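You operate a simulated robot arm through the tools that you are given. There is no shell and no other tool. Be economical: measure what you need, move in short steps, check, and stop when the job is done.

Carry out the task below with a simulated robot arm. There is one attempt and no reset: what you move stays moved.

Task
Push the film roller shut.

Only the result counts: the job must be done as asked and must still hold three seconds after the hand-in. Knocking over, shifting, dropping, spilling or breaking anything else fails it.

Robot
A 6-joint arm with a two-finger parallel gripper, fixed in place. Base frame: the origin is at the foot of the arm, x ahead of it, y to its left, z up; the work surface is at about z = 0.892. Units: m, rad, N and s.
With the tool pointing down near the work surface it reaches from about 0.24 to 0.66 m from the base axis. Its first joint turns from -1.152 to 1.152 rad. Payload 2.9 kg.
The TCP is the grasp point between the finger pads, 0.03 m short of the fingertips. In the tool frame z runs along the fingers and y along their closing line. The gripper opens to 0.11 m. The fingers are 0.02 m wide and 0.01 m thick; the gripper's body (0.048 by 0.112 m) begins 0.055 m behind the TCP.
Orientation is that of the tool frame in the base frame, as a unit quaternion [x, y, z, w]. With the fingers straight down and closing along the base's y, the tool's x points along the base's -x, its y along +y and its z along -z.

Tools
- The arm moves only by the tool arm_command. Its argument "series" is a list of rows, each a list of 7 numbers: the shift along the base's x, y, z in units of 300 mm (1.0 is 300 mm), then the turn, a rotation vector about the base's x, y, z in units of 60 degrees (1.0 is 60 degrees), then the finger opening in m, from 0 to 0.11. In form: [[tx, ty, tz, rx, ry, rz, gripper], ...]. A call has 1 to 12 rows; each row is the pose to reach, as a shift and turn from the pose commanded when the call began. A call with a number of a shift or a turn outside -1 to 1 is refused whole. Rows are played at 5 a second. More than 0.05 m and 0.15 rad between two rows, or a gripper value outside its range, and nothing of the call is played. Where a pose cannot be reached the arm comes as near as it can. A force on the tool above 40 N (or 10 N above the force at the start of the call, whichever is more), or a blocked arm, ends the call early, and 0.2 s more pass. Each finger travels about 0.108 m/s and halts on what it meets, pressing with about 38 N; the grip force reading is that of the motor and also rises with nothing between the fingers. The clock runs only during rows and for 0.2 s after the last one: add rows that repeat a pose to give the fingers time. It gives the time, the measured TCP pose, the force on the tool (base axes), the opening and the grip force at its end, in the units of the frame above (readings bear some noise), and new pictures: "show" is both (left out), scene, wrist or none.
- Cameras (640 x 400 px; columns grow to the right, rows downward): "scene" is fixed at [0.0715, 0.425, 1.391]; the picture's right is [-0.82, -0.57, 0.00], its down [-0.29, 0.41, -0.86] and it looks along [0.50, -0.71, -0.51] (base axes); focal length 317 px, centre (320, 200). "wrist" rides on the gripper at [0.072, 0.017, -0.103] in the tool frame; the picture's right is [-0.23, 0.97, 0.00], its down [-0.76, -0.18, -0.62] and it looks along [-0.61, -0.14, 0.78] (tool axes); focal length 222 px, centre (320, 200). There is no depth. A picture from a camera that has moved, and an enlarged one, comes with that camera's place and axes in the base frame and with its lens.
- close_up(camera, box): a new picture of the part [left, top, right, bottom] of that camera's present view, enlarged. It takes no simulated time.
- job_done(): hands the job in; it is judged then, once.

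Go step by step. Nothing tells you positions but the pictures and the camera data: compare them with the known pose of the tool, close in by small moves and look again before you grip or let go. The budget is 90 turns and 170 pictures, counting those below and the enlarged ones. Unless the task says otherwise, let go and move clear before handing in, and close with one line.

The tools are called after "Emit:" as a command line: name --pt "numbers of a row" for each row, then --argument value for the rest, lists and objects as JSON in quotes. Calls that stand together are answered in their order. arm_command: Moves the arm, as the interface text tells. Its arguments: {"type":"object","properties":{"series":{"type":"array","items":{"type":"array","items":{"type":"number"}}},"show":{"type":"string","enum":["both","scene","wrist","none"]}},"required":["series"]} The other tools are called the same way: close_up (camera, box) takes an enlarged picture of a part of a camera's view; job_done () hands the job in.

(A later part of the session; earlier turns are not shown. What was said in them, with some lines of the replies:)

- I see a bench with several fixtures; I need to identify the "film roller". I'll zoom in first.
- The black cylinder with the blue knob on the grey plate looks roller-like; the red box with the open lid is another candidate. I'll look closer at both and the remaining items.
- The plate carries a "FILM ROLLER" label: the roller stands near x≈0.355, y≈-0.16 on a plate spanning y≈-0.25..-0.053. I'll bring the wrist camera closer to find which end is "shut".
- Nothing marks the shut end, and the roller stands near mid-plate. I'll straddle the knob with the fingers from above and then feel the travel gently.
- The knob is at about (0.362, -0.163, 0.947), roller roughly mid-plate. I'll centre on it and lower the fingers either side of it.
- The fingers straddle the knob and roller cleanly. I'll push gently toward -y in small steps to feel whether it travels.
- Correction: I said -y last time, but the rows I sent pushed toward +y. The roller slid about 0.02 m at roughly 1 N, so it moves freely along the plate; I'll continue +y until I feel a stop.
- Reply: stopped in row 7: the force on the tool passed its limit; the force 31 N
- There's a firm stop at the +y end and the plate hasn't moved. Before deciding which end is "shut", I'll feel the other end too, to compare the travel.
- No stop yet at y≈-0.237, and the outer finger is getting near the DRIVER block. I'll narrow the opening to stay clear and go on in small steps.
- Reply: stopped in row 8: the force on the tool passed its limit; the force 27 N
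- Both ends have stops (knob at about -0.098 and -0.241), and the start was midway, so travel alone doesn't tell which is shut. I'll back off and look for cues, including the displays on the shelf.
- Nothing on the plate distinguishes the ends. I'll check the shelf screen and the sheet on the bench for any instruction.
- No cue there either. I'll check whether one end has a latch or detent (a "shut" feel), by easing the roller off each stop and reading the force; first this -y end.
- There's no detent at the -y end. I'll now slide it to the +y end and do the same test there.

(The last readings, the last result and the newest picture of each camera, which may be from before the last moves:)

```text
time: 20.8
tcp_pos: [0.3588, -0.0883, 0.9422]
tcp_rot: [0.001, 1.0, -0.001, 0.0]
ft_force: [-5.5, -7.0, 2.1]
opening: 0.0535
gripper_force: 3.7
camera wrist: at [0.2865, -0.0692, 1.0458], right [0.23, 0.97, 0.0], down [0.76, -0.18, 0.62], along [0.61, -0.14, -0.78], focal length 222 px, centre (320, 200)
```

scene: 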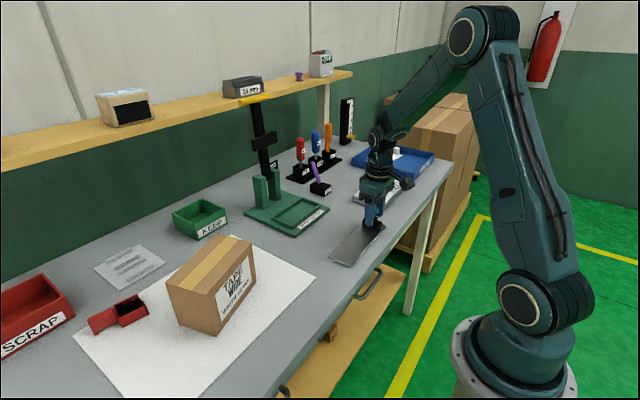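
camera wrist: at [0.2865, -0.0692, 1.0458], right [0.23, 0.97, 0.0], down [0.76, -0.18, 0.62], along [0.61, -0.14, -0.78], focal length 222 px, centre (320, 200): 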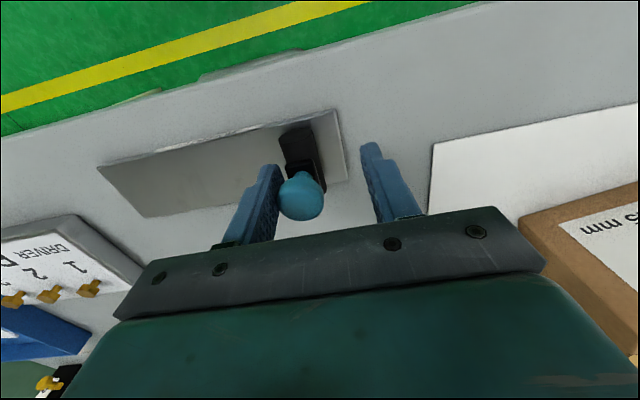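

It's at the +y stop. Now I'll ease it off with the other finger and watch for breakaway resistance.

Emit:
arm_command --pt "0 -0.03 0 0 0 0 0.05" --pt "0 -0.06 0 0 0 0 0.05" --show "none"

Emit:
arm_command --pt "0 -0.01 0 0 0 0 0.05" --show "none"

Emit:
arm_command --pt "0 -0.01 0 0 0 0 0.05" --show "none"

Emit:
arm_command --pt "0 -0.01 0 0 0 0 0.05" --show "none"

Emit:
arm_command --pt "0 -0.01 0 0 0 0 0.05" --show "none"

Emit:
arm_command --pt "0 -0.01 0 0 0 0 0.05" --show "wrist"

```text
time: 21.4
tcp_pos: [0.3598, -0.1038, 0.9434]
tcp_rot: [-0.001, 1.0, 0.0, 0.001]
ft_force: [0.3, 0.8, 0.2]
opening: 0.0503
gripper_force: 0.0
```

```text
time: 21.8
tcp_pos: [0.3602, -0.1071, 0.9414]
tcp_rot: [-0.001, 1.0, 0.001, 0.0]
ft_force: [0.1, 0.0, 0.0]
opening: 0.0502
gripper_force: 0.0
```

```text
time: 22.2
tcp_pos: [0.3586, -0.11, 0.9418]
tcp_rot: [-0.001, 1.0, -0.001, 0.0]
ft_force: [-0.6, -0.6, 0.3]
opening: 0.0501
gripper_force: 0.1
```

```text
time: 22.6
tcp_pos: [0.3585, -0.1106, 0.9421]
tcp_rot: [0.0, 1.0, 0.001, 0.001]
ft_force: [-0.1, 1.3, 0.9]
opening: 0.0504
gripper_force: 1.1
```

```text
time: 23.0
tcp_pos: [0.3586, -0.1158, 0.9425]
tcp_rot: [0.0, 1.0, -0.001, 0.001]
ft_force: [-0.2, 0.1, -0.8]
opening: 0.0502
gripper_force: 0.3
```

```text
time: 23.4
tcp_pos: [0.36, -0.1191, 0.942]
tcp_rot: [-0.001, 1.0, 0.0, 0.0]
ft_force: [0.1, 1.2, -0.4]
opening: 0.0502
gripper_force: 0.1
camera wrist: at [0.2861, -0.1015, 1.0458], right [0.23, 0.97, 0.0], down [0.76, -0.18, 0.62], along [0.61, -0.14, -0.78], focal length 222 px, centre (320, 200)
```

wrist: 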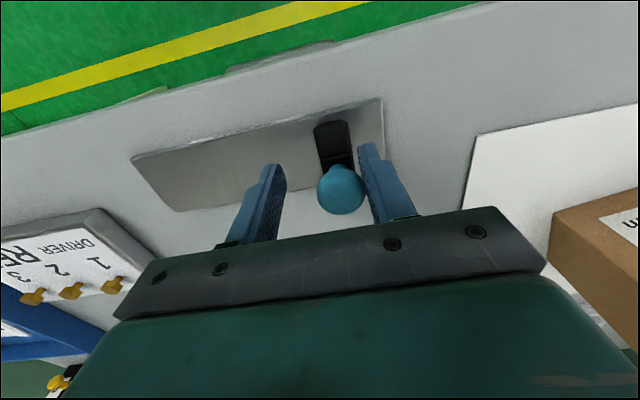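

Resistance was very slight in both cases, but a bit higher leaving the +y end. I'll repeat this one with finer steps.

Emit:
arm_command --pt "0 0.04 0 0 0 0 0.05" --pt "0 0.07 0 0 0 0 0.05" --pt "0 0.09 0 0 0 0 0.05" --pt "0 0.105 0 0 0 0 0.05" --pt "0 0.115 0 0 0 0 0.05" --pt "0 0.07 0 0 0 0 0.05" --pt "0 0.04 0 0 0 0 0.05" --pt "0 0.04 0 0 0 0 0.05" --show "wrist"

Emit:
arm_command --pt "0 -0.004 0 0 0 0 0.05" --show "none"

Emit:
arm_command --pt "0 -0.004 0 0 0 0 0.05" --show "none"

Emit:
arm_command --pt "0 -0.004 0 0 0 0 0.05" --show "none"

Emit:
arm_command --pt "0 -0.004 0 0 0 0 0.05" --show "none"

Emit:
arm_command --pt "0 -0.004 0 0 0 0 0.05" --show "none"

Emit:
arm_command --pt "0 -0.004 0 0 0 0 0.05" --show "none"

Emit:
arm_command --pt "0 -0.004 0 0 0 0 0.05" --show "none"

Emit:
arm_command --pt "0 -0.004 0 0 0 0 0.05" --show "none"

Emit:
arm_command --pt "0 -0.004 0 0 0 0 0.05" --show "wrist"

```text
time: 25.2
tcp_pos: [0.3596, -0.106, 0.9413]
tcp_rot: [-0.001, 1.0, 0.001, 0.0]
ft_force: [-0.6, 0.4, 0.4]
opening: 0.0502
gripper_force: 0.0
camera wrist: at [0.2863, -0.0899, 1.0447], right [0.23, 0.97, 0.0], down [0.76, -0.18, 0.62], along [0.61, -0.14, -0.78], focal length 222 px, centre (320, 200)
```

wrist: 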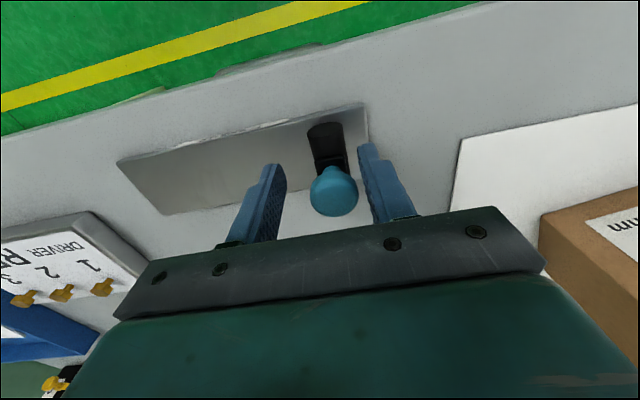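

```text
time: 25.6
tcp_pos: [0.3593, -0.1082, 0.9412]
tcp_rot: [0.0, 1.0, 0.0, -0.001]
ft_force: [0.1, -0.7, 0.2]
opening: 0.0501
gripper_force: 0.0
```

```text
time: 26.0
tcp_pos: [0.3605, -0.1087, 0.9411]
tcp_rot: [0.001, 1.0, 0.0, 0.0]
ft_force: [0.5, -0.3, -0.2]
opening: 0.0502
gripper_force: 0.1
```

```text
time: 26.4
tcp_pos: [0.3599, -0.1107, 0.9412]
tcp_rot: [0.0, 1.0, 0.001, 0.0]
ft_force: [0.2, -0.6, 0.4]
opening: 0.0502
gripper_force: 0.0
```

```text
time: 26.8
tcp_pos: [0.3598, -0.111, 0.9427]
tcp_rot: [0.0, 1.0, -0.001, 0.0]
ft_force: [-0.6, -0.1, -0.5]
opening: 0.05
gripper_force: 0.1
```

```text
time: 27.2
tcp_pos: [0.3587, -0.1119, 0.9412]
tcp_rot: [0.0, 1.0, 0.0, 0.0]
ft_force: [-0.4, 0.4, -0.4]
opening: 0.0504
gripper_force: 0.4
```

```text
time: 27.6
tcp_pos: [0.3591, -0.1124, 0.942]
tcp_rot: [0.0, 1.0, 0.0, 0.001]
ft_force: [1.0, -1.4, 0.2]
opening: 0.0503
gripper_force: 0.1
```

```text
time: 28.0
tcp_pos: [0.3586, -0.1145, 0.9423]
tcp_rot: [0.0, 1.0, 0.0, 0.0]
ft_force: [-1.3, 1.3, 0.7]
opening: 0.0503
gripper_force: 0.4
```

```text
time: 28.4
tcp_pos: [0.3595, -0.1164, 0.9401]
tcp_rot: [-0.001, 1.0, 0.0, 0.001]
ft_force: [-1.0, 0.7, 0.2]
opening: 0.0502
gripper_force: 0.3
```

```text
time: 28.8
tcp_pos: [0.3585, -0.1175, 0.9406]
tcp_rot: [0.0, 1.0, -0.001, 0.0]
ft_force: [-0.5, 1.1, 0.3]
opening: 0.0504
gripper_force: 0.5
camera wrist: at [0.2854, -0.0999, 1.0451], right [0.23, 0.97, 0.0], down [0.76, -0.18, 0.62], along [0.61, -0.14, -0.78], focal length 222 px, centre (320, 200)
```

wrist: 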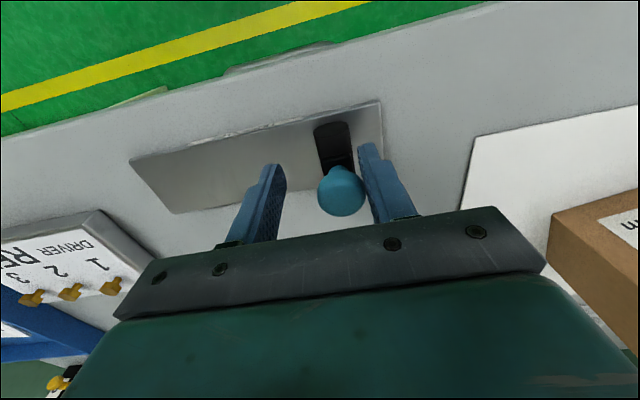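

Friction is the same at both ends, with no latch. With no marking to settle it, I take the label's left-hand end (+y, the zero end as read from the front) as shut and push the roller fully against that stop.

Emit:
arm_command --pt "0 0.04 0 0 0 0 0.05" --pt "0 0.07 0 0 0 0 0.05" --pt "0 0.09 0 0 0 0 0.05" --pt "0 0.105 0 0 0 0 0.05" --pt "0 0.115 0 0 0 0 0.05" --pt "0 0.125 0 0 0 0 0.05" --pt "0 0.125 0 0 0 0 0.05" --show "none"

```text
time: 30.4
tcp_pos: [0.3602, -0.0811, 0.9419]
tcp_rot: [0.003, 1.0, -0.001, 0.002]
ft_force: [8.4, -23.9, -12.5]
opening: 0.0623
gripper_force: 12.4
```

The roller is hard against the +y stop. I'll ease the fingers off the knob and lift straight up.

Emit:
arm_command --pt "0 -0.02 0 0 0 0 0.06" --pt "0 -0.045 0 0 0 0 0.06" --pt "0 -0.045 0 0 0 0 0.062" --pt "0 -0.045 0.1 0 0 0 0.062" --pt "0 -0.045 0.22 0 0 0 0.062" --pt "-0.1 -0.1 0.35 0 0 0 0.08" --pt "-0.2 -0.2 0.4 0 0 0 0.1"

Emit:
close_up --camera "scene" --box '[310, 180, 410, 280]'

```text
refused: row 6 steps farther than a row can; nothing moved
```

```text
4.00 times, centred on (360, 230) of scene
camera zoom: at [0.0719, 0.4243, 1.3912], right [-0.82, -0.57, 0.0], down [-0.29, 0.41, -0.86], along [0.5, -0.71, -0.51], focal length 1268 px, centre (160, 80)
```

zoom: 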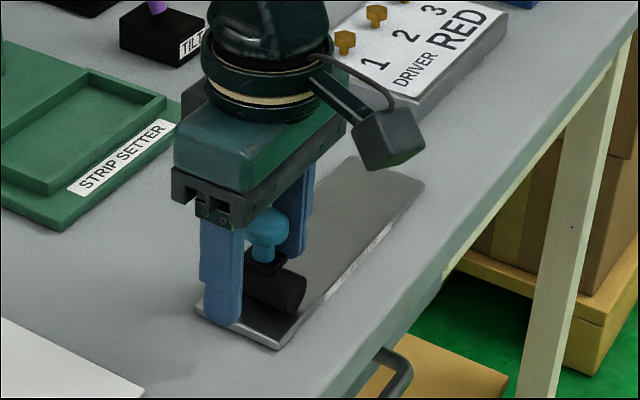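

One row was too long a step; I'll resend it with shorter steps.

Emit:
arm_command --pt "0 -0.02 0 0 0 0 0.062" --pt "0 -0.05 0 0 0 0 0.064" --pt "0 -0.055 0 0 0 0 0.066" --pt "0 -0.055 0.1 0 0 0 0.066" --pt "0 -0.055 0.22 0 0 0 0.066" --pt "0 -0.055 0.35 0 0 0 0.066" --pt "-0.08 -0.12 0.4 0 0 0 0.08" --pt "-0.16 -0.2 0.45 0 0 0 0.1"

Emit:
close_up --camera "scene" --box '[310, 180, 410, 280]'

```text
time: 32.2
tcp_pos: [0.3116, -0.1373, 1.075]
tcp_rot: [-0.001, 1.0, 0.001, 0.0]
ft_force: [-0.6, 0.2, -0.5]
opening: 0.1
gripper_force: 0.0
camera wrist: at [0.2374, -0.1207, 1.179], right [0.23, 0.97, 0.0], down [0.76, -0.18, 0.62], along [0.61, -0.14, -0.78], focal length 222 px, centre (320, 200)
```

scene: 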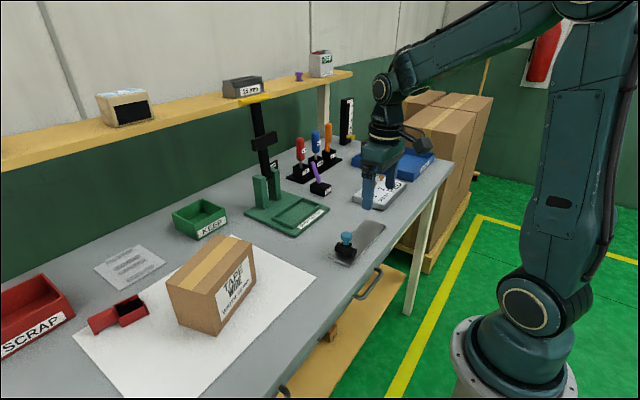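
wrist: 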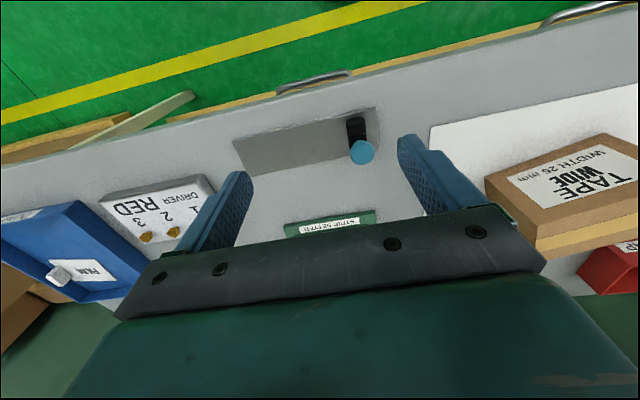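

```text
4.00 times, centred on (360, 230) of scene
camera zoom: at [0.0715, 0.425, 1.391], right [-0.82, -0.57, 0.0], down [-0.29, 0.41, -0.86], along [0.5, -0.71, -0.51], focal length 1268 px, centre (160, 80)
```

zoom: 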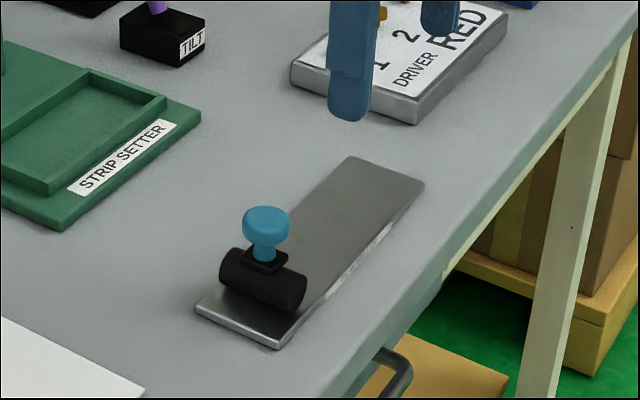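

The roller rests at the +y end stop, the plate hasn't moved and the arm is clear, so I'm handing in.

Emit:
job_done

```text
The job is handed in.
```

I pushed the film roller against its left-hand (+y) end stop, where it stayed, and nothing else was moved; no marking, display or latch showed which end is "shut", so choosing that end was a guess.
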